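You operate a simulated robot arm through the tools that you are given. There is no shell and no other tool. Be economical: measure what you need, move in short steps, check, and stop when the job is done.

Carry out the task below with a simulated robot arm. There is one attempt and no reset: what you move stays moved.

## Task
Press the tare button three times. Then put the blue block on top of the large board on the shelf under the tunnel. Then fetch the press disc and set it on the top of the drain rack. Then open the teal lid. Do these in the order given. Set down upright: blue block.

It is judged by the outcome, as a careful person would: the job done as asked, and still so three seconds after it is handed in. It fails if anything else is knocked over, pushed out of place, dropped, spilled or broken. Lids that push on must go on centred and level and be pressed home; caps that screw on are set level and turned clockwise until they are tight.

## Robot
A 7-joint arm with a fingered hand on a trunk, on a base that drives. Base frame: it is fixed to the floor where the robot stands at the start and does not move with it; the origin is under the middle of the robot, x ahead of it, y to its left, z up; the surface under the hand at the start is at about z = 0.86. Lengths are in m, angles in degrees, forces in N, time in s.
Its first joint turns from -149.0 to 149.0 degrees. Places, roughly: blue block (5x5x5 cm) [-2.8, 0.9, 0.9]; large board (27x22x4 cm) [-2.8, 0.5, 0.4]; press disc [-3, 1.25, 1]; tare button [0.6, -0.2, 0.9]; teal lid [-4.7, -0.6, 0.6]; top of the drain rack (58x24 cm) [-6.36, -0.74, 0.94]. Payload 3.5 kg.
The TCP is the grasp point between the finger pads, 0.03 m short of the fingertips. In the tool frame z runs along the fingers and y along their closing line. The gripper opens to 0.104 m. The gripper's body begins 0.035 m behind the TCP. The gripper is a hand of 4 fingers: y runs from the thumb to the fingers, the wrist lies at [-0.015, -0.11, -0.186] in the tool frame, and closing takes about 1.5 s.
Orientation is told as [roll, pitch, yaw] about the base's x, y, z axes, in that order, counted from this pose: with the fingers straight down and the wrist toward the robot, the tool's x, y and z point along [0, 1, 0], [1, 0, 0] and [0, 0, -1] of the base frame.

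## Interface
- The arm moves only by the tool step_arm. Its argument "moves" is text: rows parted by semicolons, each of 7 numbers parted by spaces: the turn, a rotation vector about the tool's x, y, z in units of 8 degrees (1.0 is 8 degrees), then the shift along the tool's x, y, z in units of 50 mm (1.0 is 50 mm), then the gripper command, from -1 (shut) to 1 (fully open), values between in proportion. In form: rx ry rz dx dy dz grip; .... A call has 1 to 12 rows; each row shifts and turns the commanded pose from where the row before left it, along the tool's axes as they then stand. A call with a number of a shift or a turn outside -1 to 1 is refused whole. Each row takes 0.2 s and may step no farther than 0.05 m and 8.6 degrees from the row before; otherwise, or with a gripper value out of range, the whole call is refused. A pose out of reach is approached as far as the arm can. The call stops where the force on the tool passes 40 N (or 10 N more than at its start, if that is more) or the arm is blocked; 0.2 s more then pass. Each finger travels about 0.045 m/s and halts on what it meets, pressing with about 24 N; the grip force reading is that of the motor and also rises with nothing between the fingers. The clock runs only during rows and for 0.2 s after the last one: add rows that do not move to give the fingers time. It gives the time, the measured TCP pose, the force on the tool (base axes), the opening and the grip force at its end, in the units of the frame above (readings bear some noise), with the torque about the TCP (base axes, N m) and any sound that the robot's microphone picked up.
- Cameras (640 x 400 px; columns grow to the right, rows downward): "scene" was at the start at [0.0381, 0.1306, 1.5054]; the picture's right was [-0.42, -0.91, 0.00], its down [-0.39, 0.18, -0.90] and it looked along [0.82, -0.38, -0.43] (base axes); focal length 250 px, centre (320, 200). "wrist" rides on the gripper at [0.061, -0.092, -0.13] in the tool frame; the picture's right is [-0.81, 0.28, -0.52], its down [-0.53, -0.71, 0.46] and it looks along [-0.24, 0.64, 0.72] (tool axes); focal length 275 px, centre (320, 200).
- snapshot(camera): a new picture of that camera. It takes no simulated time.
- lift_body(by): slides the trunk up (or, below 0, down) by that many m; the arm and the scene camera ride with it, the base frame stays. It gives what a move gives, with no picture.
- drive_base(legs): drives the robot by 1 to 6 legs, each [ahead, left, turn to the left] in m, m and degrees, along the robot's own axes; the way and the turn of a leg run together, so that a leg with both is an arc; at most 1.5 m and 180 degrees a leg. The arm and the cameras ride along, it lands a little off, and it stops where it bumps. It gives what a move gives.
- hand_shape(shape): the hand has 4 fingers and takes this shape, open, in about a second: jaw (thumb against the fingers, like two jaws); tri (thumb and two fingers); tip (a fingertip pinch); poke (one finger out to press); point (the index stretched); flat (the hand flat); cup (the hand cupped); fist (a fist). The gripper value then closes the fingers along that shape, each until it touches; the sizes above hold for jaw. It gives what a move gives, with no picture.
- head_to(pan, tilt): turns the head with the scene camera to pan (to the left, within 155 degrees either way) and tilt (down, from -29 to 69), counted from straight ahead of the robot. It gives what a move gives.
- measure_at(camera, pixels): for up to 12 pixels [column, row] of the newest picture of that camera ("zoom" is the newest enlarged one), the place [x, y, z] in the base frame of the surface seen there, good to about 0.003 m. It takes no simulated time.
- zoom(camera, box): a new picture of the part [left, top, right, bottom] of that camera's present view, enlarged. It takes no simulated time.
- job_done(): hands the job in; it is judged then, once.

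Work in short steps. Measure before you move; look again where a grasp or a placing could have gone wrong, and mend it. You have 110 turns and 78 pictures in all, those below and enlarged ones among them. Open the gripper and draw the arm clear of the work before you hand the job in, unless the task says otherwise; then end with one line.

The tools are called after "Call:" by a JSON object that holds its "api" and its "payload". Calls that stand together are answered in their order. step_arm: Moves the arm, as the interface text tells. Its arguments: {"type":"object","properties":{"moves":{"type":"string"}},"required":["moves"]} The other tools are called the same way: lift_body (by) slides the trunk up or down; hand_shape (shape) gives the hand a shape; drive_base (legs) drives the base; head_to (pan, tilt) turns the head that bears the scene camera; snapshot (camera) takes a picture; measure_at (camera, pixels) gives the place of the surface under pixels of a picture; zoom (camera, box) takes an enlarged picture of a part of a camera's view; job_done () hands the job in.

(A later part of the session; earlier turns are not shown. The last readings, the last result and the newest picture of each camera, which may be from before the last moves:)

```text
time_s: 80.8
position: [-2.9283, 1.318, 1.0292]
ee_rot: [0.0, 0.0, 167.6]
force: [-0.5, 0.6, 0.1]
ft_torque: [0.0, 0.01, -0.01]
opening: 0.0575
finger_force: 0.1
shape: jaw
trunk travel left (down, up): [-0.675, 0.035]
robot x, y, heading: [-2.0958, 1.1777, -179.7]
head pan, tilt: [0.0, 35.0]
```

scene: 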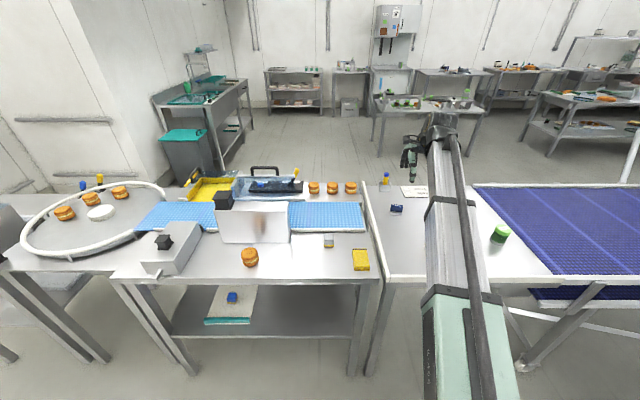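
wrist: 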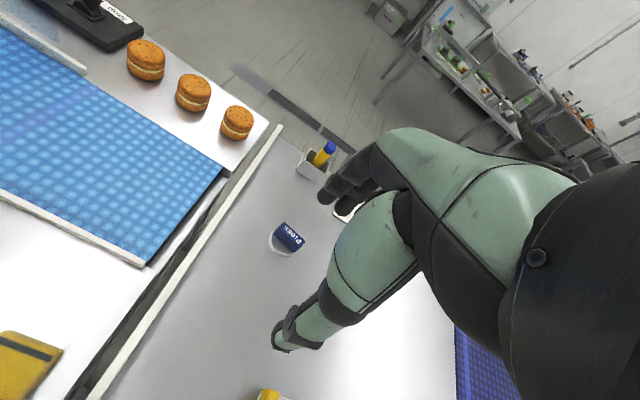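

Move over the handle centre and down to z≈0.985, then look.

Call:
{"api": "step_arm", "payload": {"moves": "0 0 0 0.06 0.59 0 0.1; 0 0 0 0.06 0.59 0 0.1; 0 0 0 0 0 0.88 0.1; 0 0 0 0 0 0 0.1"}}

Call:
{"api": "zoom", "payload": {"camera": "wrist", "box": [220, 150, 380, 310]}}

Call:
{"api": "measure_at", "payload": {"camera": "zoom", "pixels": [[320, 200]]}}

```text
time_s: 81.8
position: [-2.9861, 1.3256, 0.9842]
ee_rot: [0.0, -0.1, 167.6]
force: [-0.1, 0.3, 0.5]
ft_torque: [-0.02, -0.01, 0.02]
opening: 0.0575
finger_force: 0.0
shape: jaw
trunk travel left (down, up): [-0.675, 0.035]
robot x, y, heading: [-2.0929, 1.1779, -179.6]
head pan, tilt: [0.0, 35.0]
```

```text
2.50 times, centred on (300, 230) of wrist
```

zoom: 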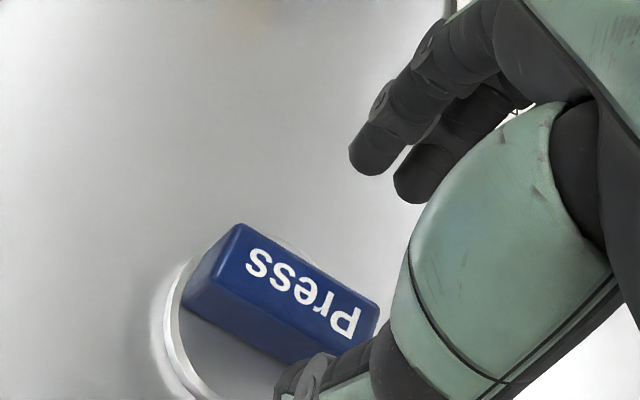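

```text
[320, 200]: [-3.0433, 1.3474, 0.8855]
```

I re-measure the handle from this closer view.

Call:
{"api": "measure_at", "payload": {"camera": "zoom", "pixels": [[242, 228], [374, 305], [220, 254], [340, 330], [190, 288], [300, 280], [370, 170], [410, 195], [250, 320]]}}

```text
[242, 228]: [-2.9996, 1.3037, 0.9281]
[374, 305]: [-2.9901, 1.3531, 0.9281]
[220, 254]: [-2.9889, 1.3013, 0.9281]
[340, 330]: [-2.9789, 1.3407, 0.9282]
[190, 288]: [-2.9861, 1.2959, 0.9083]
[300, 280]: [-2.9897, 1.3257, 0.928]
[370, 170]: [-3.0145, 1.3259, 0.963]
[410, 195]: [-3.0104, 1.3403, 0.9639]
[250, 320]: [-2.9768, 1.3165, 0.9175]
```

Centre ≈ (-2.989, 1.327), alignment fine. Descend to z≈0.936 and close.

Call:
{"api": "step_arm", "payload": {"moves": "0 0 0 0 0.06 0.5 0.1; 0 0 0 0 0 0.44 0.1; 0 0 0 0 0 0 0.1"}}

Call:
{"api": "step_arm", "payload": {"moves": "0 0 0 0 0 0 -0.3; 0 0 0 0 0 0 -1; 0 0 0 0 0 0 -1; 0 0 0 0 0 0 -1; 0 0 0 0 0 0 -1; 0 0 0 0 0 0 -1"}}

Call:
{"api": "step_arm", "payload": {"moves": "0 0 0 0 0 -0.4 -1; 0 0 0 0 0 -0.6 -1; 0 0 0 0 0 0 -1"}}

Call:
{"api": "zoom", "payload": {"camera": "wrist", "box": [220, 150, 380, 310]}}

```text
time_s: 82.6
position: [-2.9881, 1.3254, 0.9377]
ee_rot: [0.1, 0.0, 167.6]
force: [0.4, 0.3, 0.1]
ft_torque: [0.04, -0.01, 0.0]
opening: 0.0573
finger_force: 0.1
shape: jaw
trunk travel left (down, up): [-0.675, 0.035]
robot x, y, heading: [-2.094, 1.1788, -179.6]
head pan, tilt: [0.0, 35.0]
```

```text
time_s: 84.0
position: [-2.9903, 1.325, 0.9375]
ee_rot: [0.1, 0.0, 167.7]
force: [-0.4, 0.4, -0.2]
ft_torque: [0.0, 0.02, -0.01]
opening: 0.0168
finger_force: 23.9
shape: jaw
trunk travel left (down, up): [-0.675, 0.035]
robot x, y, heading: [-2.0921, 1.1806, -179.6]
head pan, tilt: [0.0, 35.0]
```

```text
time_s: 84.8
position: [-2.9902, 1.3261, 0.9892]
ee_rot: [0.1, 0.0, 167.5]
force: [-0.9, -0.9, -2.3]
ft_torque: [0.01, 0.0, 0.0]
opening: 0.0165
finger_force: 24.4
shape: jaw
trunk travel left (down, up): [-0.675, 0.035]
robot x, y, heading: [-2.0944, 1.1825, -180.0]
head pan, tilt: [0.0, 35.0]
```

```text
2.50 times, centred on (300, 230) of wrist
```

zoom: 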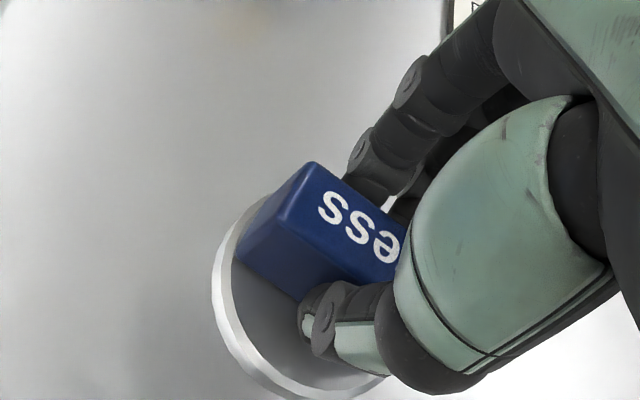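

Press disc is held. I raise it, back away from the bench, and look around for a way to the back area.

Call:
{"api": "step_arm", "payload": {"moves": "0 0 0 0 0 -1 -1; 0 0 0 0 0 -1 -1; 0 0 0 0 0 -1 -1; 0 0 0 0 0 -1 -1; 0 0 0 0 0 -1 -1; 0 0 0 0 0 0 -1"}}

Call:
{"api": "drive_base", "payload": {"legs": [[-0.9, 0, 0]]}}

Call:
{"api": "head_to", "payload": {"pan": 50, "tilt": 15}}

Call:
{"api": "snapshot", "payload": {"camera": "scene"}}

Call:
{"api": "head_to", "payload": {"pan": -55, "tilt": 15}}

Call:
{"api": "snapshot", "payload": {"camera": "scene"}}

```text
time_s: 86.2
position: [-2.9945, 1.3281, 1.2368]
ee_rot: [-0.1, 0.1, 167.6]
force: [0.4, -0.7, -1.9]
ft_torque: [0.02, -0.01, 0.02]
opening: 0.0165
finger_force: 24.2
shape: jaw
trunk travel left (down, up): [-0.675, 0.035]
robot x, y, heading: [-2.0947, 1.1799, -179.7]
head pan, tilt: [0.0, 35.0]
```

```text
time_s: 90.9
position: [-2.0925, 1.3302, 1.237]
ee_rot: [0.0, 0.0, 167.9]
force: [-0.5, -0.4, -2.2]
ft_torque: [0.02, 0.05, -0.04]
opening: 0.0166
finger_force: 24.0
shape: jaw
trunk travel left (down, up): [-0.675, 0.035]
robot x, y, heading: [-1.1935, 1.187, -179.5]
head pan, tilt: [0.0, 35.0]
```

```text
time_s: 92.1
position: [-2.0934, 1.3308, 1.2367]
ee_rot: [0.1, 0.0, 167.9]
force: [0.2, 1.1, -1.9]
ft_torque: [0.0, -0.03, -0.02]
opening: 0.0166
finger_force: 24.4
shape: jaw
trunk travel left (down, up): [-0.675, 0.035]
robot x, y, heading: [-1.1915, 1.1854, -179.5]
head pan, tilt: [50.0, 15.0]
```

```text
43 pictures are left
```

scene: 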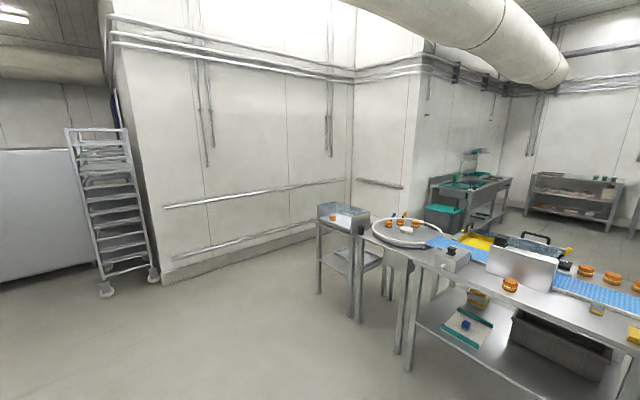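

```text
time_s: 93.9
position: [-2.0931, 1.3298, 1.2356]
ee_rot: [0.0, 0.0, 167.9]
force: [-0.1, 0.1, -2.0]
ft_torque: [0.0, 0.0, -0.01]
opening: 0.0168
finger_force: 24.2
shape: jaw
trunk travel left (down, up): [-0.675, 0.035]
robot x, y, heading: [-1.1915, 1.1871, -179.6]
head pan, tilt: [-55.0, 15.0]
```

```text
42 pictures are left
```

scene: 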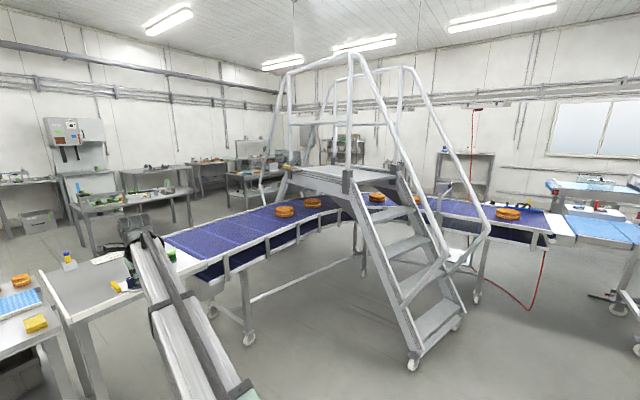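

I measure gaps: on the right between the conveyor end and the next unit.

Call:
{"api": "measure_at", "payload": {"camera": "scene", "pixels": [[477, 298], [545, 240], [560, 305], [617, 312], [636, 352], [590, 255], [510, 270], [580, 330], [460, 320], [415, 365], [604, 298], [250, 340]]}}

Call:
{"api": "zoom", "payload": {"camera": "scene", "box": [420, 130, 640, 370]}}

```text
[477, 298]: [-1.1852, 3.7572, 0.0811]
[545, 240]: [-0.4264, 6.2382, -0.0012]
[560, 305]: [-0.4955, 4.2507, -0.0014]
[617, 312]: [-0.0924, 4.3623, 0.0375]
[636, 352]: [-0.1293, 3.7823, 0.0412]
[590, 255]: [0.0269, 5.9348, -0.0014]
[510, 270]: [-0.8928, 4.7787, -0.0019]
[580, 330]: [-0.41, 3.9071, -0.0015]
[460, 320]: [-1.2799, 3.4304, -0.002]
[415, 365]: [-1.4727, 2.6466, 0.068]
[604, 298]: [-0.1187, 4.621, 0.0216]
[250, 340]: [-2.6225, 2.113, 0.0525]
```

```text
1.67 times, centred on (530, 250) of scene
```

zoom: 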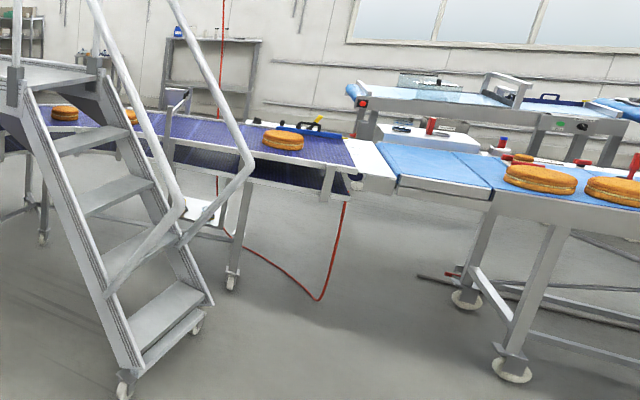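

The right side is closed off by the belt line. I check the left: gap between the cart and the wall.

Call:
{"api": "head_to", "payload": {"pan": 50, "tilt": 15}}

Call:
{"api": "zoom", "payload": {"camera": "scene", "box": [270, 160, 450, 340]}}

Call:
{"api": "measure_at", "payload": {"camera": "zoom", "pixels": [[180, 470], [303, 570], [90, 270], [200, 245], [285, 230], [310, 390], [400, 460], [420, 230], [520, 270], [590, 210], [165, 170], [215, 400]]}}

Call:
{"api": "snapshot", "payload": {"camera": "scene"}}

Call:
{"api": "measure_at", "payload": {"camera": "scene", "pixels": [[300, 237], [340, 228], [320, 235], [318, 292], [358, 318], [318, 215], [340, 205], [372, 212], [400, 185], [440, 240], [180, 275]]}}

```text
time_s: 95.7
position: [-2.0939, 1.3314, 1.2361]
ee_rot: [0.0, 0.0, 168.0]
force: [-1.2, 0.0, -0.9]
ft_torque: [0.01, 0.01, 0.0]
opening: 0.0165
finger_force: 24.0
shape: jaw
trunk travel left (down, up): [-0.675, 0.035]
robot x, y, heading: [-1.1957, 1.1873, -179.4]
head pan, tilt: [50.0, 15.0]
```

```text
2.22 times, centred on (360, 250) of scene
```

zoom: 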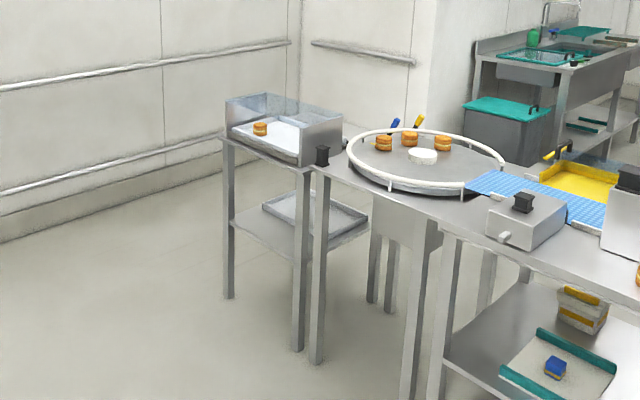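

```text
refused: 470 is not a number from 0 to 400
```

```text
39 pictures are left
```

scene: 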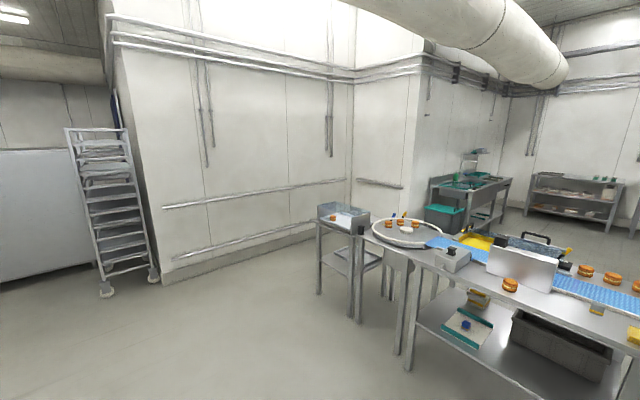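

```text
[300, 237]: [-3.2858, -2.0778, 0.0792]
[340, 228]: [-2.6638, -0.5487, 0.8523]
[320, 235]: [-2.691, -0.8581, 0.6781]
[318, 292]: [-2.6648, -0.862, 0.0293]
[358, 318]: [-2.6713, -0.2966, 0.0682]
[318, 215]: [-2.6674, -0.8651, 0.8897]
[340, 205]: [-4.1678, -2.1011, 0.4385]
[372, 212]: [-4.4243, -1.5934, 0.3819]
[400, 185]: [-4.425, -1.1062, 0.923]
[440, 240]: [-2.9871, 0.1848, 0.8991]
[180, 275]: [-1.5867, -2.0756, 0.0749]
```

The wall is at y=-2.08 and the cart's left edge at y≈-0.87, so a 1.2 m passage leads round to the sink area. I retract the arm and check the disc's grip, then drive left along x≈-1.8.

Call:
{"api": "step_arm", "payload": {"moves": "0 0 0 0 -1 0 -1; 0 0 0 0 -1 0 -1; 0 0 0 0 -1 0 -1; 0 0 0 0 -1 0 -1; 0 0 0 0 -1 0 -1; 0 0 0 0 -1 0 -1; 0 0 0 0 -1 0 -1; 0 0 0 0 0 -1 -1; 0 0 0 0 0 -1 -1; 0 0 0 0 0 0 -1"}}

Call:
{"api": "drive_base", "payload": {"legs": [[0.6, 1.0, 0], [0, 1.0, 0], [0, 0.64, -90]]}}

Call:
{"api": "head_to", "payload": {"pan": 50, "tilt": 20}}

Call:
{"api": "snapshot", "payload": {"camera": "scene"}}

```text
time_s: 97.9
position: [-1.7489, 1.2567, 1.3348]
ee_rot: [0.0, 0.0, 168.0]
force: [0.5, 0.7, -2.6]
ft_torque: [-0.01, -0.01, 0.03]
opening: 0.0167
finger_force: 24.3
shape: jaw
trunk travel left (down, up): [-0.675, 0.035]
robot x, y, heading: [-1.1914, 1.1857, -179.5]
head pan, tilt: [50.0, 15.0]
```

```text
time_s: 112.3
position: [-2.0967, -0.6403, 1.3358]
ee_rot: [0.0, 0.0, 78.1]
force: [-0.6, 0.0, -1.6]
ft_torque: [0.02, 0.01, 0.02]
opening: 0.0165
finger_force: 23.9
shape: jaw
trunk travel left (down, up): [-0.675, 0.035]
robot x, y, heading: [-2.1687, -1.1961, 90.8]
head pan, tilt: [50.0, 15.0]
cut short: leg 3
```

```text
time_s: 113.0
position: [-2.0984, -0.6401, 1.3361]
ee_rot: [0.0, 0.0, 78.1]
force: [-0.2, -0.1, -2.1]
ft_torque: [0.02, 0.0, 0.02]
opening: 0.0164
finger_force: 24.1
shape: jaw
trunk travel left (down, up): [-0.675, 0.035]
robot x, y, heading: [-2.1691, -1.1955, 90.7]
head pan, tilt: [50.0, 20.0]
```

```text
38 pictures are left
```

scene: 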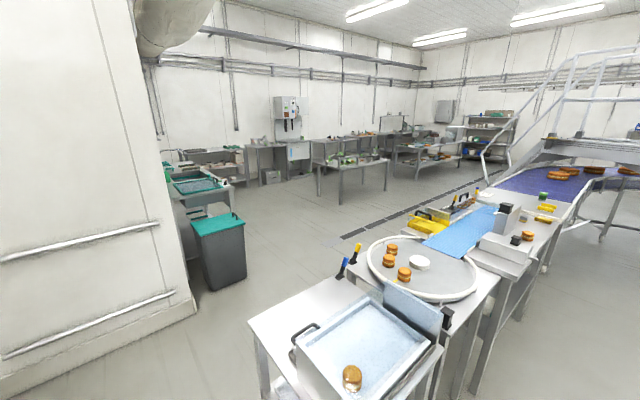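

Leg 3 ended essentially where its arc should. I verify the cart has not moved and measure the corridor.

Call:
{"api": "measure_at", "payload": {"camera": "scene", "pixels": [[250, 322], [262, 395], [345, 278], [195, 300], [245, 280], [205, 288], [240, 225], [195, 225], [380, 235], [410, 225], [422, 398], [330, 230]]}}

Call:
{"api": "head_to", "payload": {"pan": 30, "tilt": 55}}

Call:
{"api": "snapshot", "payload": {"camera": "scene"}}

```text
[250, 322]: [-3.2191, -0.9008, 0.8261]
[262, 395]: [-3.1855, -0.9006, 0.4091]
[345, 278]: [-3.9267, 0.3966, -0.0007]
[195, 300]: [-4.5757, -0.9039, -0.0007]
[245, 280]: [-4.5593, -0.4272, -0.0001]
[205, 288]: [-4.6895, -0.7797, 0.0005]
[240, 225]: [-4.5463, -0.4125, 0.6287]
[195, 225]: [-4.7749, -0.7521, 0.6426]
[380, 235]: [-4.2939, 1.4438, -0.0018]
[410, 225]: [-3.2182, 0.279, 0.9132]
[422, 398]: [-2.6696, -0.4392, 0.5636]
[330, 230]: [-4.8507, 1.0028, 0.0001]
```

```text
time_s: 114.0
position: [-2.0962, -0.6404, 1.3356]
ee_rot: [0.0, 0.1, 78.1]
force: [0.0, 1.2, -3.1]
ft_torque: [-0.03, -0.03, -0.02]
opening: 0.0164
finger_force: 23.7
shape: jaw
trunk travel left (down, up): [-0.675, 0.035]
robot x, y, heading: [-2.1675, -1.1982, 90.9]
head pan, tilt: [30.0, 55.0]
```

```text
37 pictures are left
```

scene: 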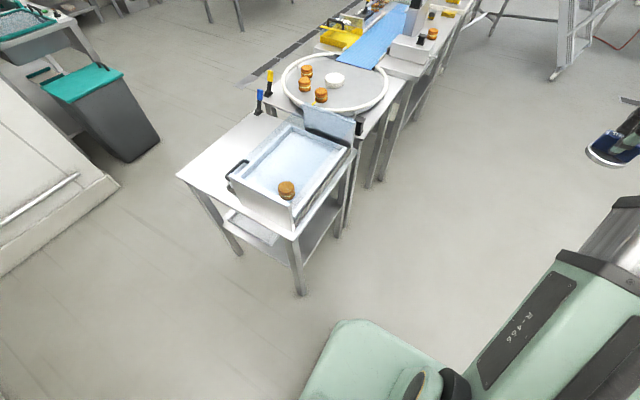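

I measure the cart leg and the base's edge visible at the bottom.

Call:
{"api": "measure_at", "payload": {"camera": "scene", "pixels": [[300, 293], [238, 252], [345, 325], [310, 390], [115, 188], [120, 165], [640, 160]]}}

```text
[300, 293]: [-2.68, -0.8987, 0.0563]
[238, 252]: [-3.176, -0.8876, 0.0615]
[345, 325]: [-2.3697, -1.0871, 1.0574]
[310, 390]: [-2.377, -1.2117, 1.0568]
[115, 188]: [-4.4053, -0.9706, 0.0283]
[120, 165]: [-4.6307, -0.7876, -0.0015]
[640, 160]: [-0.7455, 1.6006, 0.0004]
```

Cart untouched. I back to the passage's centre line (y≈-1.47) and strafe left to x≈-3.82.

Call:
{"api": "drive_base", "payload": {"legs": [[-0.27, 0, 0], [0, 0.85, 0], [0, 0.8, 0]]}}

Call:
{"api": "head_to", "payload": {"pan": 30, "tilt": 30}}

Call:
{"api": "snapshot", "payload": {"camera": "scene"}}

```text
time_s: 124.0
position: [-3.7473, -0.9356, 1.3356]
ee_rot: [0.0, 0.1, 77.5]
force: [-0.1, 0.2, -2.5]
ft_torque: [0.02, 0.01, -0.03]
opening: 0.0165
finger_force: 24.2
shape: jaw
trunk travel left (down, up): [-0.675, 0.035]
robot x, y, heading: [-3.8198, -1.4945, 90.1]
head pan, tilt: [30.0, 55.0]
```

```text
time_s: 124.9
position: [-3.7469, -0.936, 1.3354]
ee_rot: [-0.1, 0.0, 77.5]
force: [0.2, -0.4, -2.4]
ft_torque: [-0.02, 0.02, 0.01]
opening: 0.0162
finger_force: 23.3
shape: jaw
trunk travel left (down, up): [-0.675, 0.035]
robot x, y, heading: [-3.8211, -1.4927, 90.0]
head pan, tilt: [30.0, 30.0]
```

```text
36 pictures are left
```

scene: 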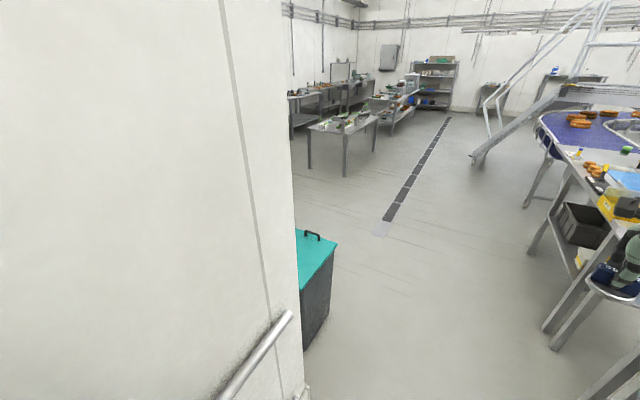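

Clear ahead. I drive forward past the corner, turn left to face -x, and look toward the sink.

Call:
{"api": "drive_base", "payload": {"legs": [[1.0, 0, 0], [0.85, 0, 0], [0, 0, 90]]}}

Call:
{"api": "head_to", "payload": {"pan": 25, "tilt": 25}}

Call:
{"api": "snapshot", "payload": {"camera": "scene"}}

```text
time_s: 138.1
position: [-4.4262, 0.3973, 1.3357]
ee_rot: [0.0, 0.0, 171.3]
force: [0.1, 0.7, -1.8]
ft_torque: [-0.02, -0.05, -0.01]
opening: 0.0166
finger_force: 23.8
shape: jaw
trunk travel left (down, up): [-0.675, 0.035]
robot x, y, heading: [-3.8655, 0.3582, -176.1]
head pan, tilt: [30.0, 30.0]
```

```text
time_s: 138.7
position: [-4.4263, 0.3966, 1.3352]
ee_rot: [0.0, 0.0, 171.4]
force: [0.1, 0.2, -2.5]
ft_torque: [-0.01, 0.02, -0.01]
opening: 0.0164
finger_force: 24.1
shape: jaw
trunk travel left (down, up): [-0.675, 0.035]
robot x, y, heading: [-3.8664, 0.3608, -176.0]
head pan, tilt: [25.0, 25.0]
```

```text
35 pictures are left
```

scene: 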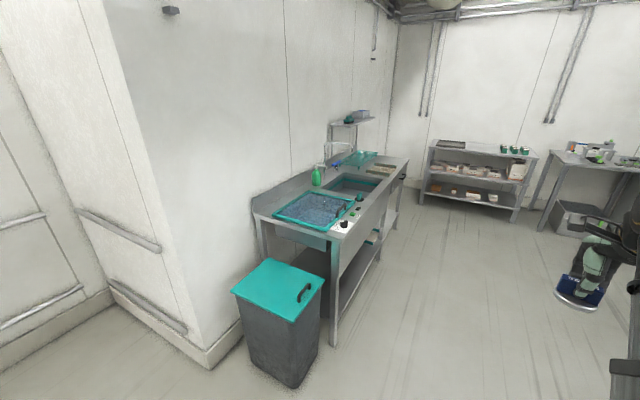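

The bin with the teal lid is at (278,290). I zoom on the sink counter to identify the drain rack.

Call:
{"api": "zoom", "payload": {"camera": "scene", "box": [240, 100, 430, 240]}}

Call:
{"api": "measure_at", "payload": {"camera": "scene", "pixels": [[360, 157], [385, 168], [405, 160], [335, 230], [300, 283], [240, 290], [270, 260], [325, 283], [295, 320], [303, 294], [375, 265], [300, 385]]}}

```text
2.86 times, centred on (335, 170) of scene
```

zoom: 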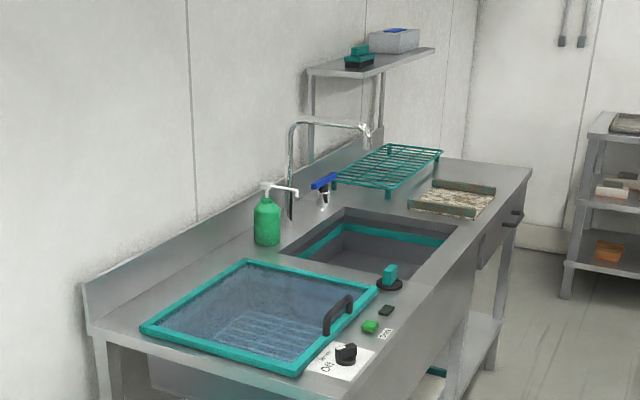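

```text
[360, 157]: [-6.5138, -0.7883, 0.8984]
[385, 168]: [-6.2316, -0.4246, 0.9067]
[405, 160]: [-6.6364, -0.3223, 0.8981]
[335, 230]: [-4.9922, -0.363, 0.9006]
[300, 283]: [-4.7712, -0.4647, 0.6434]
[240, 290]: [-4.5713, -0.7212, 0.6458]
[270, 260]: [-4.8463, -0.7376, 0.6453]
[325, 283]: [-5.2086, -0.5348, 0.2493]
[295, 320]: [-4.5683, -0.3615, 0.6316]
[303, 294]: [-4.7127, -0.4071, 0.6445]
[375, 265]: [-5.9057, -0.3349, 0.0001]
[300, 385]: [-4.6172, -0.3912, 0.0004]
```

The drain rack is the teal wire rack beyond the sink, top z≈0.94. I drive along the counter and turn left to face it.

Call:
{"api": "drive_base", "payload": {"legs": [[0, 0, -4], [1.25, 0, 0], [1.2, 0, 0], [0, 0, 90]]}}

Call:
{"api": "head_to", "payload": {"pan": 0, "tilt": 35}}

Call:
{"api": "snapshot", "payload": {"camera": "scene"}}

Call:
{"api": "snapshot", "payload": {"camera": "wrist"}}

```text
time_s: 154.8
position: [-6.358, -0.184, 1.3352]
ee_rot: [0.0, 0.0, -102.9]
force: [-0.3, -0.1, -3.8]
ft_torque: [0.02, 0.03, 0.0]
opening: 0.0164
finger_force: 24.4
shape: jaw
trunk travel left (down, up): [-0.675, 0.035]
robot x, y, heading: [-6.2798, 0.3747, -90.1]
head pan, tilt: [25.0, 25.0]
```

```text
time_s: 155.7
position: [-6.3579, -0.1826, 1.3356]
ee_rot: [0.0, 0.0, -102.8]
force: [-0.9, -0.2, -1.4]
ft_torque: [0.0, -0.02, 0.01]
opening: 0.0163
finger_force: 23.9
shape: jaw
trunk travel left (down, up): [-0.675, 0.035]
robot x, y, heading: [-6.2828, 0.3733, -90.0]
head pan, tilt: [0.0, 35.0]
```

```text
33 pictures are left
```

scene: 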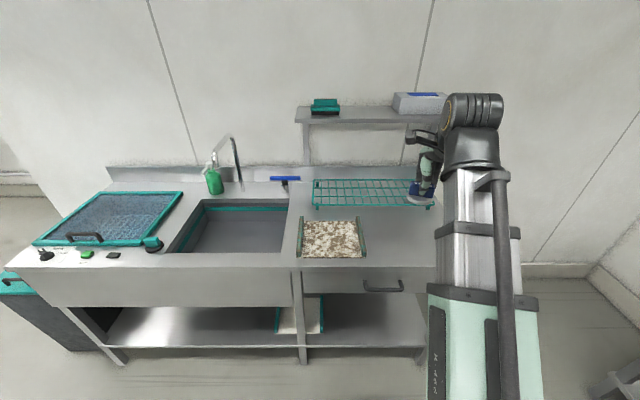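

```text
32 pictures are left
```

wrist: 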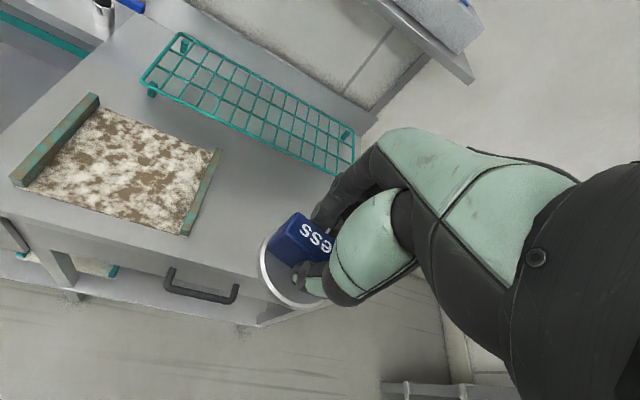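

I measure the rack's wires and the shelf above it.

Call:
{"api": "measure_at", "payload": {"camera": "scene", "pixels": [[316, 181], [315, 206], [408, 181], [432, 206], [360, 190], [360, 206], [310, 124], [440, 122], [370, 122], [305, 165], [400, 165]]}}

Call:
{"api": "measure_at", "payload": {"camera": "wrist", "pixels": [[178, 35], [143, 83], [352, 133], [340, 173], [230, 122], [250, 100], [430, 50], [470, 80], [215, 85], [280, 117]]}}

```text
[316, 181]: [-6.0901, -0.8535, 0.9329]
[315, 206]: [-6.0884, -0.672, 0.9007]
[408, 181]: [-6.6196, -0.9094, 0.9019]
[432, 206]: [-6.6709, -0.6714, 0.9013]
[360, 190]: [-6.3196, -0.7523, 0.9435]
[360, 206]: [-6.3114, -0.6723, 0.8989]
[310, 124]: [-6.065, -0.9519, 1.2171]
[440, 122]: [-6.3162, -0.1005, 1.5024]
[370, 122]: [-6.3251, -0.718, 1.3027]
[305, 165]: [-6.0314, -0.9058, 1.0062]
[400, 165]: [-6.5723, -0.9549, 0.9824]
```

```text
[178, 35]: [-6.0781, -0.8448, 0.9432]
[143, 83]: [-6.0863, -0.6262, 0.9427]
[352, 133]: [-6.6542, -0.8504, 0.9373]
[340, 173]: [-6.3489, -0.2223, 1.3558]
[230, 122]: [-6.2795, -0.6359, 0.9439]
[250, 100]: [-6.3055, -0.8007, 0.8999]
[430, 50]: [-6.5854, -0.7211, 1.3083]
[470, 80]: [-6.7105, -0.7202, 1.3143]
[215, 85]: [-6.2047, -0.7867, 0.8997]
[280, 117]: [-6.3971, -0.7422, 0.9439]
```

Rack spans x -6.65…-6.07, y -0.86…-0.62, top 0.944; the shelf's front edge (y=-0.72, z≈1.3) leaves room. I lower the arm in front of the counter, then drive ahead 0.25.

Call:
{"api": "step_arm", "payload": {"moves": "0 0 0 0 0 1 -1; 0 0 0 0 0 1 -1; 0 0 0 0 0 1 -1; 0 0 0 0 0 1 -1; 0 0 0 0 0 1 -1; 0 0 0 0 0 0.9 -1; 0 0 0 0 0 0 -1"}}

Call:
{"api": "drive_base", "payload": {"legs": [[0.25, 0, 0]]}}

```text
time_s: 157.3
position: [-6.3586, -0.1866, 1.0407]
ee_rot: [0.1, 0.0, -102.8]
force: [0.1, 0.4, -2.5]
ft_torque: [0.02, -0.03, 0.0]
opening: 0.0162
finger_force: 24.3
shape: jaw
out of reach, approached as far as the arm can: row 6
trunk travel left (down, up): [-0.675, 0.035]
robot x, y, heading: [-6.2787, 0.3734, -90.3]
head pan, tilt: [0.0, 35.0]
```

```text
time_s: 159.1
position: [-6.3592, -0.4374, 1.0411]
ee_rot: [0.0, 0.2, -102.9]
force: [0.0, -0.7, -2.4]
ft_torque: [0.02, -0.03, -0.01]
opening: 0.0162
finger_force: 23.6
shape: jaw
trunk travel left (down, up): [-0.675, 0.035]
robot x, y, heading: [-6.2836, 0.1295, -89.9]
head pan, tilt: [0.0, 35.0]
```

Extend over the rack to (-6.40,-0.71).

Call:
{"api": "step_arm", "payload": {"moves": "0 0 0 0.07 0.917 0 -1; 0 0 0 0.07 0.917 0 -1; 0 0 0 0.07 0.917 0 -1; 0 0 0 0.07 0.917 0 -1; 0 0 0 0.07 0.917 0 -1; 0 0 0 0.07 0.917 0 -1; 0 0 0 0 0 0 -1"}}

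Call:
{"api": "snapshot", "payload": {"camera": "wrist"}}

Call:
{"api": "zoom", "payload": {"camera": "scene", "box": [270, 80, 470, 240]}}

```text
time_s: 160.7
position: [-6.4002, -0.71, 1.0426]
ee_rot: [0.0, 0.2, -102.9]
force: [0.0, 0.1, -2.4]
ft_torque: [0.0, -0.02, 0.01]
opening: 0.0161
finger_force: 24.0
shape: jaw
trunk travel left (down, up): [-0.675, 0.035]
robot x, y, heading: [-6.2817, 0.124, -90.1]
head pan, tilt: [0.0, 35.0]
```

```text
31 pictures are left
```

wrist: 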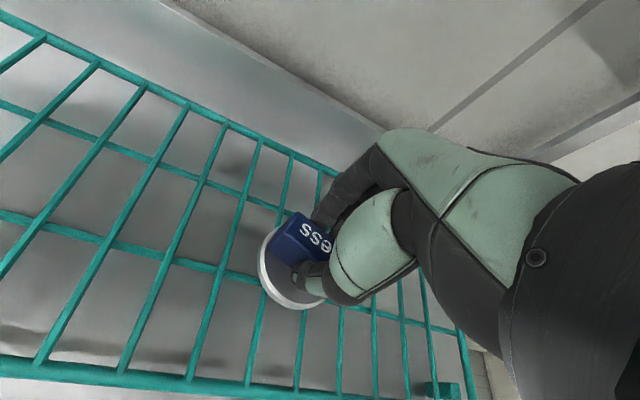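

```text
2.50 times, centred on (370, 160) of scene
```

zoom: 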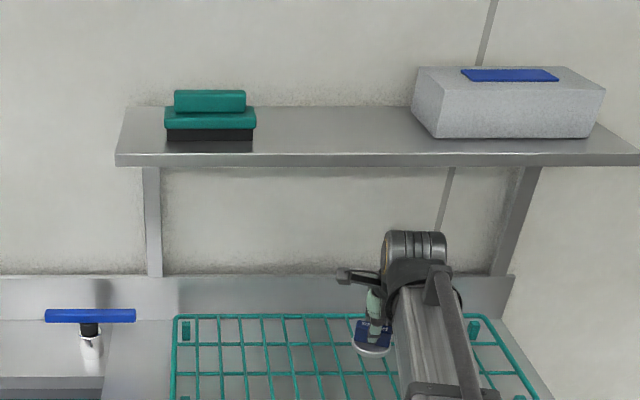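

The disc is over the rack's middle. I descend to contact.

Call:
{"api": "step_arm", "payload": {"moves": "0 0 0 0 0 0.6 -1; 0 0 0 0 0 0.25 -1; 0 0 0 0 0 0.06 -1; 0 0 0 0 0 0.04 -1; 0 0 0 0 0 0 -1"}}

```text
time_s: 161.9
position: [-6.4, -0.7078, 0.9942]
ee_rot: [0.0, 0.2, -102.9]
force: [-1.0, 0.2, -0.9]
ft_torque: [0.01, 0.05, 0.01]
opening: 0.0165
finger_force: 23.9
shape: jaw
trunk travel left (down, up): [-0.675, 0.035]
robot x, y, heading: [-6.2788, 0.1253, -90.0]
head pan, tilt: [0.0, 35.0]
```

Call:
{"api": "step_arm", "payload": {"moves": "0 0 0 0 0 0.04 -1; 0 0 0 0 0 0.02 -1; 0 0 0 0 0 0 -1"}}

Call:
{"api": "zoom", "payload": {"camera": "wrist", "box": [220, 180, 380, 340]}}

```text
time_s: 162.7
position: [-6.4, -0.7087, 0.9919]
ee_rot: [0.0, 0.0, -102.8]
force: [0.3, -1.0, 14.8]
ft_torque: [-0.09, 0.0, 0.03]
opening: 0.0168
finger_force: 24.0
shape: jaw
trunk travel left (down, up): [-0.675, 0.035]
robot x, y, heading: [-6.2813, 0.1248, -90.4]
head pan, tilt: [0.0, 35.0]
```

```text
2.50 times, centred on (300, 260) of wrist
```

zoom: 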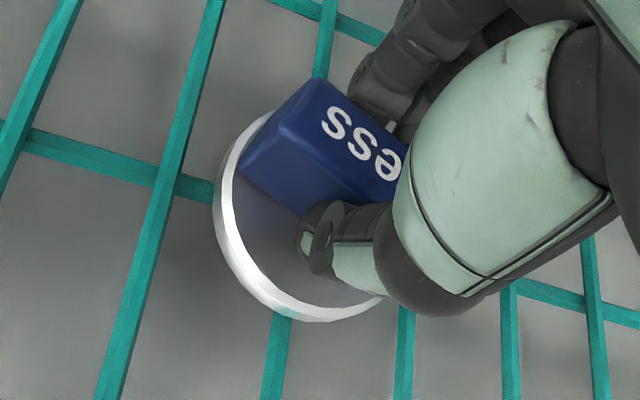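

Contact (15 N), disc rests level on several wires. I open moderately and rise.

Call:
{"api": "step_arm", "payload": {"moves": "0 0 0 0 0 -0.03 -0.6; 0 0 0 0 0 0 -0.3; 0 0 0 0 0 0 0; 0 0 0 0 0 0 0.1; 0 0 0 0 0 0 0.1; 0 0 0 0 0 -0.5 0.1; 0 0 0 0 0 -0.5 0.1; 0 0 0 0 -0.5 0 0.1; 0 0 0 0 0 0 0.1"}}

Call:
{"api": "zoom", "payload": {"camera": "wrist", "box": [160, 80, 440, 320]}}

```text
time_s: 164.7
position: [-6.3964, -0.6831, 1.0425]
ee_rot: [0.0, 0.0, -102.9]
force: [0.8, -0.4, 0.4]
ft_torque: [-0.01, 0.02, -0.01]
opening: 0.0565
finger_force: 0.1
shape: jaw
trunk travel left (down, up): [-0.675, 0.035]
robot x, y, heading: [-6.2796, 0.1263, -90.3]
head pan, tilt: [0.0, 35.0]
```

```text
1.67 times, centred on (300, 200) of wrist
```

zoom: 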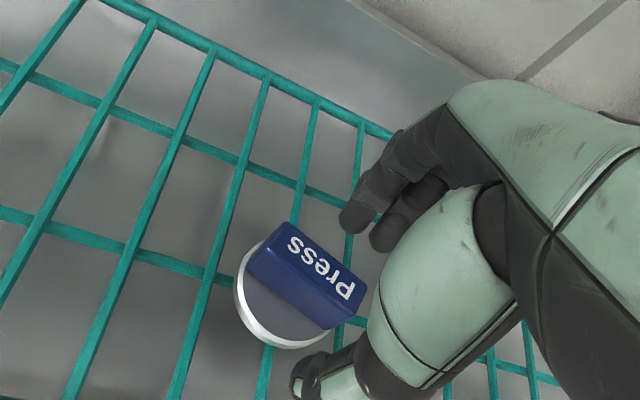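

The disc sits on the rack, hand is clear. I back away, raise the arm, and move along to the bin with the teal lid.

Call:
{"api": "drive_base", "payload": {"legs": [[-0.5, 0, 0], [0, 0.8, 0], [0, 0.78, 0]]}}

Call:
{"api": "step_arm", "payload": {"moves": "0 0 -0.8 0 0 -1 1; 0 0 -0.8 0 0 -1 1; 0 0 0 0 0 -1 1; 0 0 0 0 0 0 1"}}

Call:
{"api": "head_to", "payload": {"pan": 0, "tilt": 45}}

Call:
{"api": "snapshot", "payload": {"camera": "scene"}}

Call:
{"api": "snapshot", "payload": {"camera": "wrist"}}

```text
time_s: 175.4
position: [-4.8068, -0.18, 1.0419]
ee_rot: [0.1, 0.1, -102.3]
force: [-1.0, -0.2, -0.5]
ft_torque: [0.0, 0.03, 0.01]
opening: 0.0569
finger_force: 0.1
shape: jaw
trunk travel left (down, up): [-0.675, 0.035]
robot x, y, heading: [-4.7001, 0.6296, -89.5]
head pan, tilt: [0.0, 35.0]
```

```text
time_s: 176.4
position: [-4.8065, -0.1796, 1.1942]
ee_rot: [-0.1, 0.0, -89.4]
force: [0.3, 0.1, 0.7]
ft_torque: [0.0, -0.01, 0.0]
opening: 0.1037
finger_force: 0.0
shape: jaw
trunk travel left (down, up): [-0.675, 0.035]
robot x, y, heading: [-4.7, 0.6282, -89.5]
head pan, tilt: [0.0, 35.0]
```

```text
time_s: 177.1
position: [-4.8047, -0.1799, 1.1951]
ee_rot: [0.0, 0.2, -89.4]
force: [-0.6, -0.6, -0.5]
ft_torque: [0.0, 0.0, 0.01]
opening: 0.1035
finger_force: 0.0
shape: jaw
trunk travel left (down, up): [-0.675, 0.035]
robot x, y, heading: [-4.7015, 0.6312, -89.6]
head pan, tilt: [0.0, 45.0]
```

```text
27 pictures are left
```

scene: 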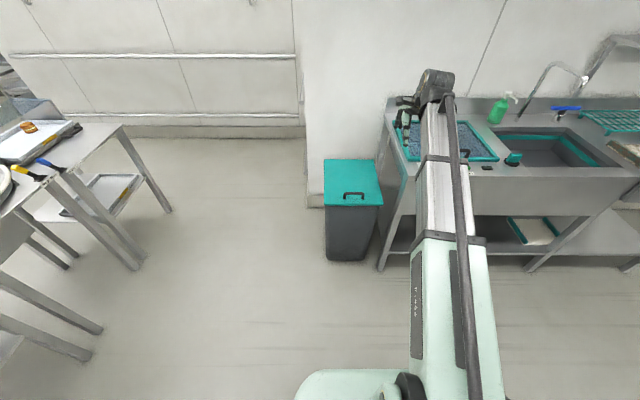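

```text
26 pictures are left
```

wrist: 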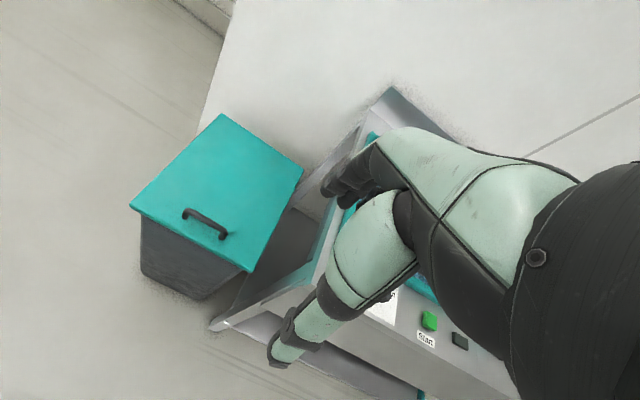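

Call:
{"api": "zoom", "payload": {"camera": "wrist", "box": [110, 100, 320, 310]}}

Call:
{"api": "measure_at", "payload": {"camera": "wrist", "pixels": [[188, 212], [205, 222], [222, 236], [222, 117], [300, 170], [135, 208], [250, 268], [195, 230], [220, 180], [183, 216], [225, 240]]}}

Call:
{"api": "zoom", "payload": {"camera": "scene", "box": [300, 140, 420, 270]}}

```text
1.90 times, centred on (215, 205) of wrist
```

zoom: 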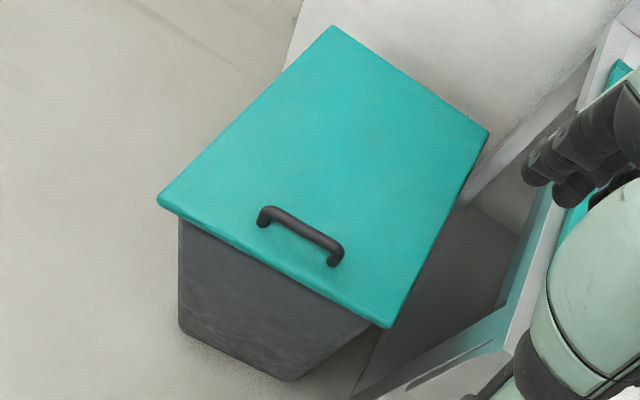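

```text
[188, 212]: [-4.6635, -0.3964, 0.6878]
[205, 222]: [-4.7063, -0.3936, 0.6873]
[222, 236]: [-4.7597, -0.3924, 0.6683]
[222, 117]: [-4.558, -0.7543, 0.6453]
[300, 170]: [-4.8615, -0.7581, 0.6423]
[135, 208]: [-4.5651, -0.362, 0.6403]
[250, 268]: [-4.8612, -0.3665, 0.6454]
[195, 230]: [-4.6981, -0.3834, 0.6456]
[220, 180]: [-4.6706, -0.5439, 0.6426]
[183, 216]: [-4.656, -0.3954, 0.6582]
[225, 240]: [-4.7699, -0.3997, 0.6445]
```

```text
3.08 times, centred on (360, 205) of scene
```

zoom: 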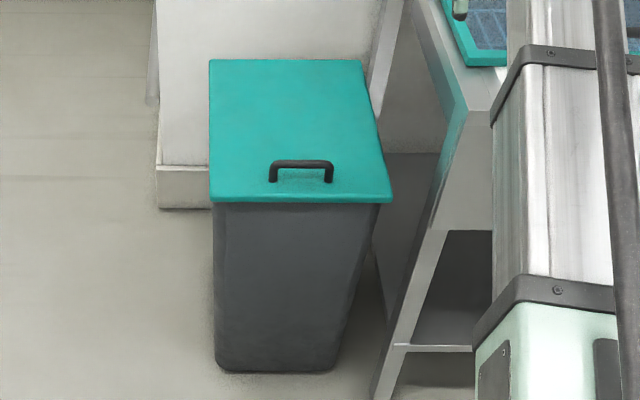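

Handle: bar along x from -4.66 to -4.77 at y≈-0.394, top z≈0.688; lid top 0.645, hinge side at y≈-0.758 (wall side). I fold the arm in, drive closer with the handle to the right of the robot so the whole opening arc stays in reach, and lower the trunk.

Call:
{"api": "step_arm", "payload": {"moves": "0 0 0 -0.49 -0.74 0 1; 0 0 0 -0.49 -0.74 0 1; 0 0 0 -0.49 -0.74 0 1; 0 0 0 -0.49 -0.74 0 1; 0 0 0 -0.49 -0.74 0 1; 0 0 0 -0.49 -0.74 0 1; 0 0 0 -0.49 -0.74 0 1; 0 0 0 -0.49 -0.74 0 1; 0 0 0 0 0 0 1"}}

Call:
{"api": "drive_base", "payload": {"legs": [[0, 0.29, 0], [0.5, 0, -0.5]]}}

Call:
{"api": "lift_body", "payload": {"by": -0.3}}

Call:
{"api": "snapshot", "payload": {"camera": "wrist"}}

```text
time_s: 179.1
position: [-5.0081, 0.1113, 1.195]
ee_rot: [0.0, 0.2, -89.4]
force: [0.7, 0.0, -0.7]
ft_torque: [-0.02, -0.03, 0.0]
opening: 0.1039
finger_force: 0.1
shape: jaw
trunk travel left (down, up): [-0.675, 0.035]
robot x, y, heading: [-4.7004, 0.6251, -89.6]
head pan, tilt: [0.0, 45.0]
```

```text
time_s: 183.7
position: [-4.7117, -0.3855, 1.1947]
ee_rot: [0.0, 0.1, -89.4]
force: [-0.2, 0.4, 0.7]
ft_torque: [0.05, 0.01, -0.01]
opening: 0.1042
finger_force: 0.2
shape: jaw
trunk travel left (down, up): [-0.675, 0.035]
robot x, y, heading: [-4.4049, 0.1357, -89.7]
head pan, tilt: [0.0, 45.0]
```

```text
time_s: 186.7
position: [-4.7102, -0.3835, 0.894]
ee_rot: [0.0, 0.2, -89.4]
force: [0.3, 0.1, 0.8]
ft_torque: [0.01, 0.01, 0.01]
opening: 0.1036
finger_force: 0.1
shape: jaw
trunk travel left (down, up): [-0.375, 0.335]
robot x, y, heading: [-4.4045, 0.1404, -89.3]
head pan, tilt: [0.0, 45.0]
```

```text
23 pictures are left
```

wrist: 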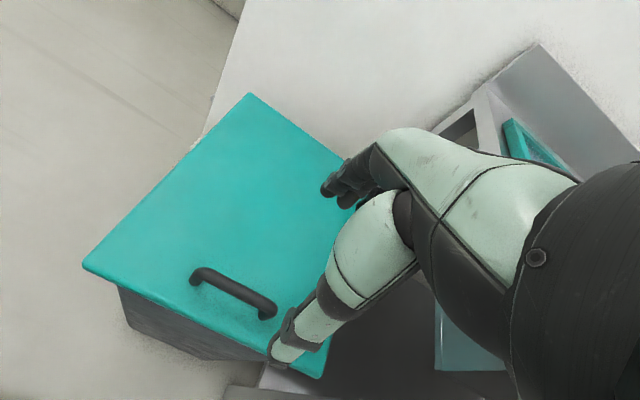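

I re-measure the handle bar from here.

Call:
{"api": "measure_at", "payload": {"camera": "wrist", "pixels": [[200, 271], [218, 280], [235, 288], [250, 297], [265, 306], [237, 293], [233, 283], [195, 280], [270, 315], [250, 180], [250, 95], [92, 265]]}}

```text
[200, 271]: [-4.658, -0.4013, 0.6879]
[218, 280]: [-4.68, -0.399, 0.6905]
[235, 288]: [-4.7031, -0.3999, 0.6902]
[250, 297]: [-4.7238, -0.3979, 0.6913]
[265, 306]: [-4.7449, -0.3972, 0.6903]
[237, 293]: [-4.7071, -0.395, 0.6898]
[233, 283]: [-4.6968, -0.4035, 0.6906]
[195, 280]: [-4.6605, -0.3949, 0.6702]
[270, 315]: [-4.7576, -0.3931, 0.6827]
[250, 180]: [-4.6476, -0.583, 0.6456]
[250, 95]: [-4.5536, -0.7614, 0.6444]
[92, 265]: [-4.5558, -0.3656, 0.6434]
```

Bar centre y≈-0.400, z≈0.684. Align and descend to z≈0.69 with ~6 cm opening, then close on the bar.

Call:
{"api": "step_arm", "payload": {"moves": "0 0 0 0.04 0.33 0 0.15; 0 0 0 0 0 1 0.15; 0 0 0 0 0 1 0.15; 0 0 0 0 0 1 0.15; 0 0 0 0 0 0.6 0.15; 0 0 0 0 0 0.46 0.15; 0 0 0 0 0 0 0.15"}}

Call:
{"api": "snapshot", "payload": {"camera": "wrist"}}

```text
time_s: 188.2
position: [-4.7063, -0.3992, 0.6918]
ee_rot: [0.0, 0.1, -89.4]
force: [0.2, -0.4, 0.2]
ft_torque: [0.01, -0.01, 0.0]
opening: 0.0603
finger_force: 0.1
shape: jaw
trunk travel left (down, up): [-0.375, 0.335]
robot x, y, heading: [-4.4087, 0.1332, -89.4]
head pan, tilt: [0.0, 45.0]
```

```text
22 pictures are left
```

wrist: 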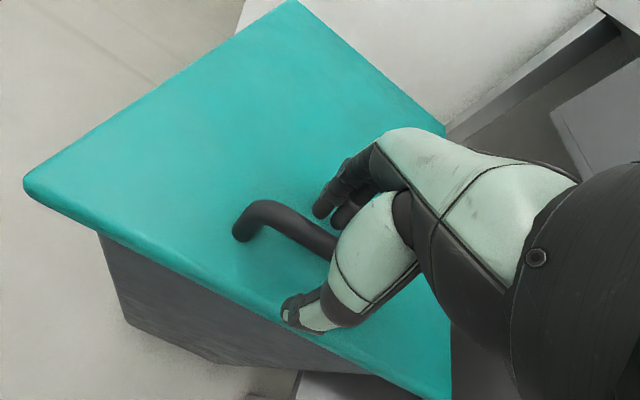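

Fingers straddle the bar. Close on it, then begin the lifting arc about the hinge (first 18°) and watch the forces.

Call:
{"api": "step_arm", "payload": {"moves": "0 0 0 0 0 0 -0.3; 0 0 0 0 0 0 -1; 0 0 0 0 0 0 -1; 0 0 0 0 0 0 -1; 0 0 0 0 0 0 -1; 0 0 0 0 0 0 -1; 0 0 0 0 0 0 -1"}}

Call:
{"api": "step_arm", "payload": {"moves": "0 0 0 0 0.134 -0.744 -1; 0 0 0 0 0.212 -0.726 -1; 0 0 0 0 0.286 -0.7 -1; 0 0 0 0 0 0 -1"}}

Call:
{"api": "snapshot", "payload": {"camera": "wrist"}}

```text
time_s: 189.8
position: [-4.7065, -0.3998, 0.6921]
ee_rot: [0.0, 0.2, -89.4]
force: [0.3, 4.2, -3.6]
ft_torque: [0.02, 0.0, 0.05]
opening: 0.0012
finger_force: 24.2
shape: jaw
trunk travel left (down, up): [-0.375, 0.335]
robot x, y, heading: [-4.4052, 0.1354, -89.6]
head pan, tilt: [0.0, 45.0]
```

```text
time_s: 190.8
position: [-4.7045, -0.432, 0.8016]
ee_rot: [0.0, 0.0, -89.4]
force: [-9.5, -1.0, -2.6]
ft_torque: [0.02, 0.03, -0.02]
opening: 0.0017
finger_force: 24.1
shape: jaw
trunk travel left (down, up): [-0.375, 0.335]
robot x, y, heading: [-4.4056, 0.1334, -89.5]
head pan, tilt: [0.0, 45.0]
```

```text
21 pictures are left
```

wrist: 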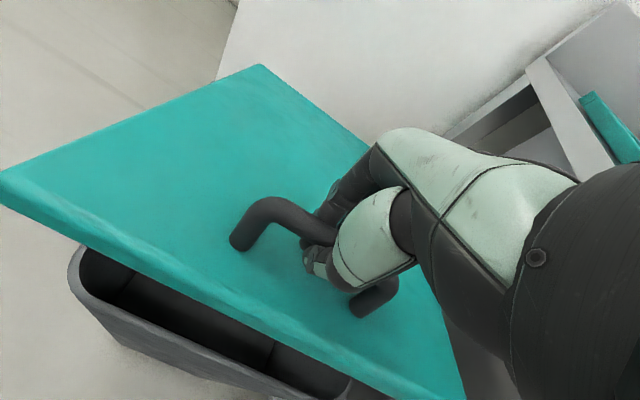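

The lid is opening cleanly with low forces. I continue the arc to ~42°, tilting the tool along by 5° per row.

Call:
{"api": "step_arm", "payload": {"moves": "0.625 0 0 0 0.356 -0.666 -1; 0.625 0 0 0 0.37 -0.66 -1; 0.625 0 0 0 0.378 -0.652 -1; 0.625 0 0 0 0.392 -0.648 -1; 0 0 0 0 0 0 -1"}}

Call:
{"api": "snapshot", "payload": {"camera": "wrist"}}

```text
time_s: 192.1
position: [-4.7055, -0.5246, 0.9216]
ee_rot: [0.1, 20.2, -89.3]
force: [1.5, -2.0, -1.9]
ft_torque: [-0.02, -0.02, 0.03]
opening: 0.002
finger_force: 23.9
shape: jaw
trunk travel left (down, up): [-0.375, 0.335]
robot x, y, heading: [-4.4063, 0.1301, -89.3]
head pan, tilt: [0.0, 45.0]
```

```text
20 pictures are left
```

wrist: 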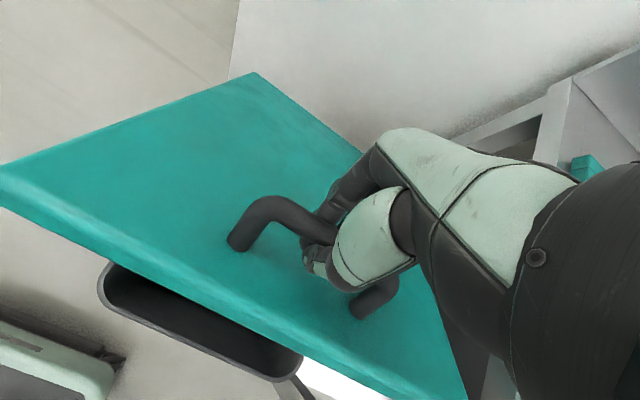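

Continue to ~66°.

Call:
{"api": "step_arm", "payload": {"moves": "0.625 0 0 0 0.404 -0.638 -1; 0.625 0 0 0 0.414 -0.632 -1; 0.625 0 0 0 0.422 -0.626 -1; 0 0 0 0 0.438 -0.618 -1; 0 0 0 0 0 0 -1"}}

Call:
{"api": "snapshot", "payload": {"camera": "scene"}}

Call:
{"api": "snapshot", "payload": {"camera": "wrist"}}

```text
time_s: 193.2
position: [-4.7008, -0.6493, 0.9893]
ee_rot: [0.0, 35.0, -89.4]
force: [-2.0, 4.6, 6.1]
ft_torque: [-0.03, 0.03, -0.01]
opening: 0.0017
finger_force: 24.2
shape: jaw
out of reach, approached as far as the arm can: row 4
trunk travel left (down, up): [-0.375, 0.335]
robot x, y, heading: [-4.4027, 0.1342, -89.2]
head pan, tilt: [0.0, 45.0]
```

```text
19 pictures are left
```

scene: 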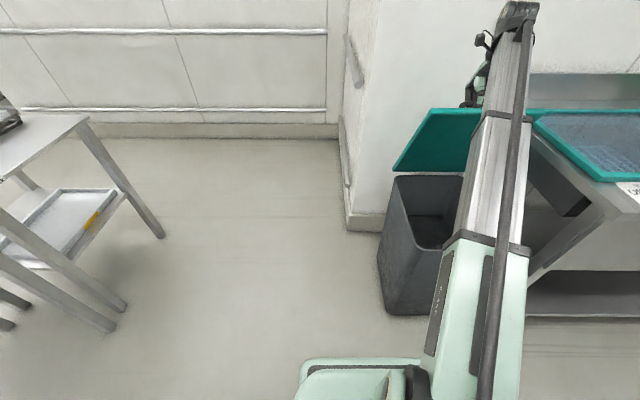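

```text
18 pictures are left
```

wrist: 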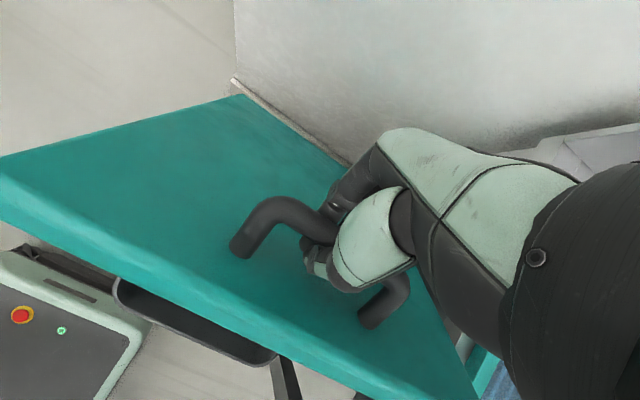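

I'm at reach limit (lid ≈65°). I'll drive the base ahead to continue the nearly horizontal part of the arc; first I measure the robot base's front to know its clearance to the bin.

Call:
{"api": "measure_at", "payload": {"camera": "wrist", "pixels": [[20, 315], [60, 330], [140, 325], [100, 390], [200, 330], [290, 385], [10, 260], [115, 290], [235, 82], [300, 150]]}}

Call:
{"api": "measure_at", "payload": {"camera": "scene", "pixels": [[395, 165], [430, 110], [400, 185], [385, 305], [425, 312], [350, 215]]}}

```text
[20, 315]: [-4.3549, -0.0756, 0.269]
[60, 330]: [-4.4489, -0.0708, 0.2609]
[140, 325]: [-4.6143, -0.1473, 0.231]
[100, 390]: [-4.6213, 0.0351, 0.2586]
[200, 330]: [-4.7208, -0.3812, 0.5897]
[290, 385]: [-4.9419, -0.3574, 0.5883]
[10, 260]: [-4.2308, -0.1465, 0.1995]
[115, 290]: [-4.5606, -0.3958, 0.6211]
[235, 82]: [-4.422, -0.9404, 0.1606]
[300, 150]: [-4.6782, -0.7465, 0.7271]
```

```text
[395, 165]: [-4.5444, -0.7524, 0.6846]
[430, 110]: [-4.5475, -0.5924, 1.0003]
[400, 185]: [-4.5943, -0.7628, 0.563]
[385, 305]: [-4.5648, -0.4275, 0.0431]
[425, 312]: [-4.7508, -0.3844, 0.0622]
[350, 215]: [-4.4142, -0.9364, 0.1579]
```

Base front is 0.24 m from the bin, so up to ~0.15 ahead is safe. I advance in small legs with slight lifts to follow the arc.

Call:
{"api": "lift_body", "payload": {"by": 0.006}}

Call:
{"api": "drive_base", "payload": {"legs": [[0.05, 0, 0]]}}

```text
time_s: 193.8
position: [-4.7027, -0.6525, 0.9936]
ee_rot: [0.0, 34.9, -89.4]
force: [-0.9, 1.3, -4.6]
ft_torque: [0.04, -0.14, 0.04]
opening: 0.0014
finger_force: 24.4
shape: jaw
trunk travel left (down, up): [-0.381, 0.329]
robot x, y, heading: [-4.4026, 0.1324, -89.2]
head pan, tilt: [0.0, 45.0]
```

```text
time_s: 194.7
position: [-4.7014, -0.701, 0.9938]
ee_rot: [-0.1, 35.0, -89.4]
force: [0.6, 0.0, 0.0]
ft_torque: [-0.02, 0.03, 0.01]
opening: 0.0012
finger_force: 23.9
shape: jaw
trunk travel left (down, up): [-0.381, 0.329]
robot x, y, heading: [-4.4043, 0.0849, -89.6]
head pan, tilt: [0.0, 45.0]
```

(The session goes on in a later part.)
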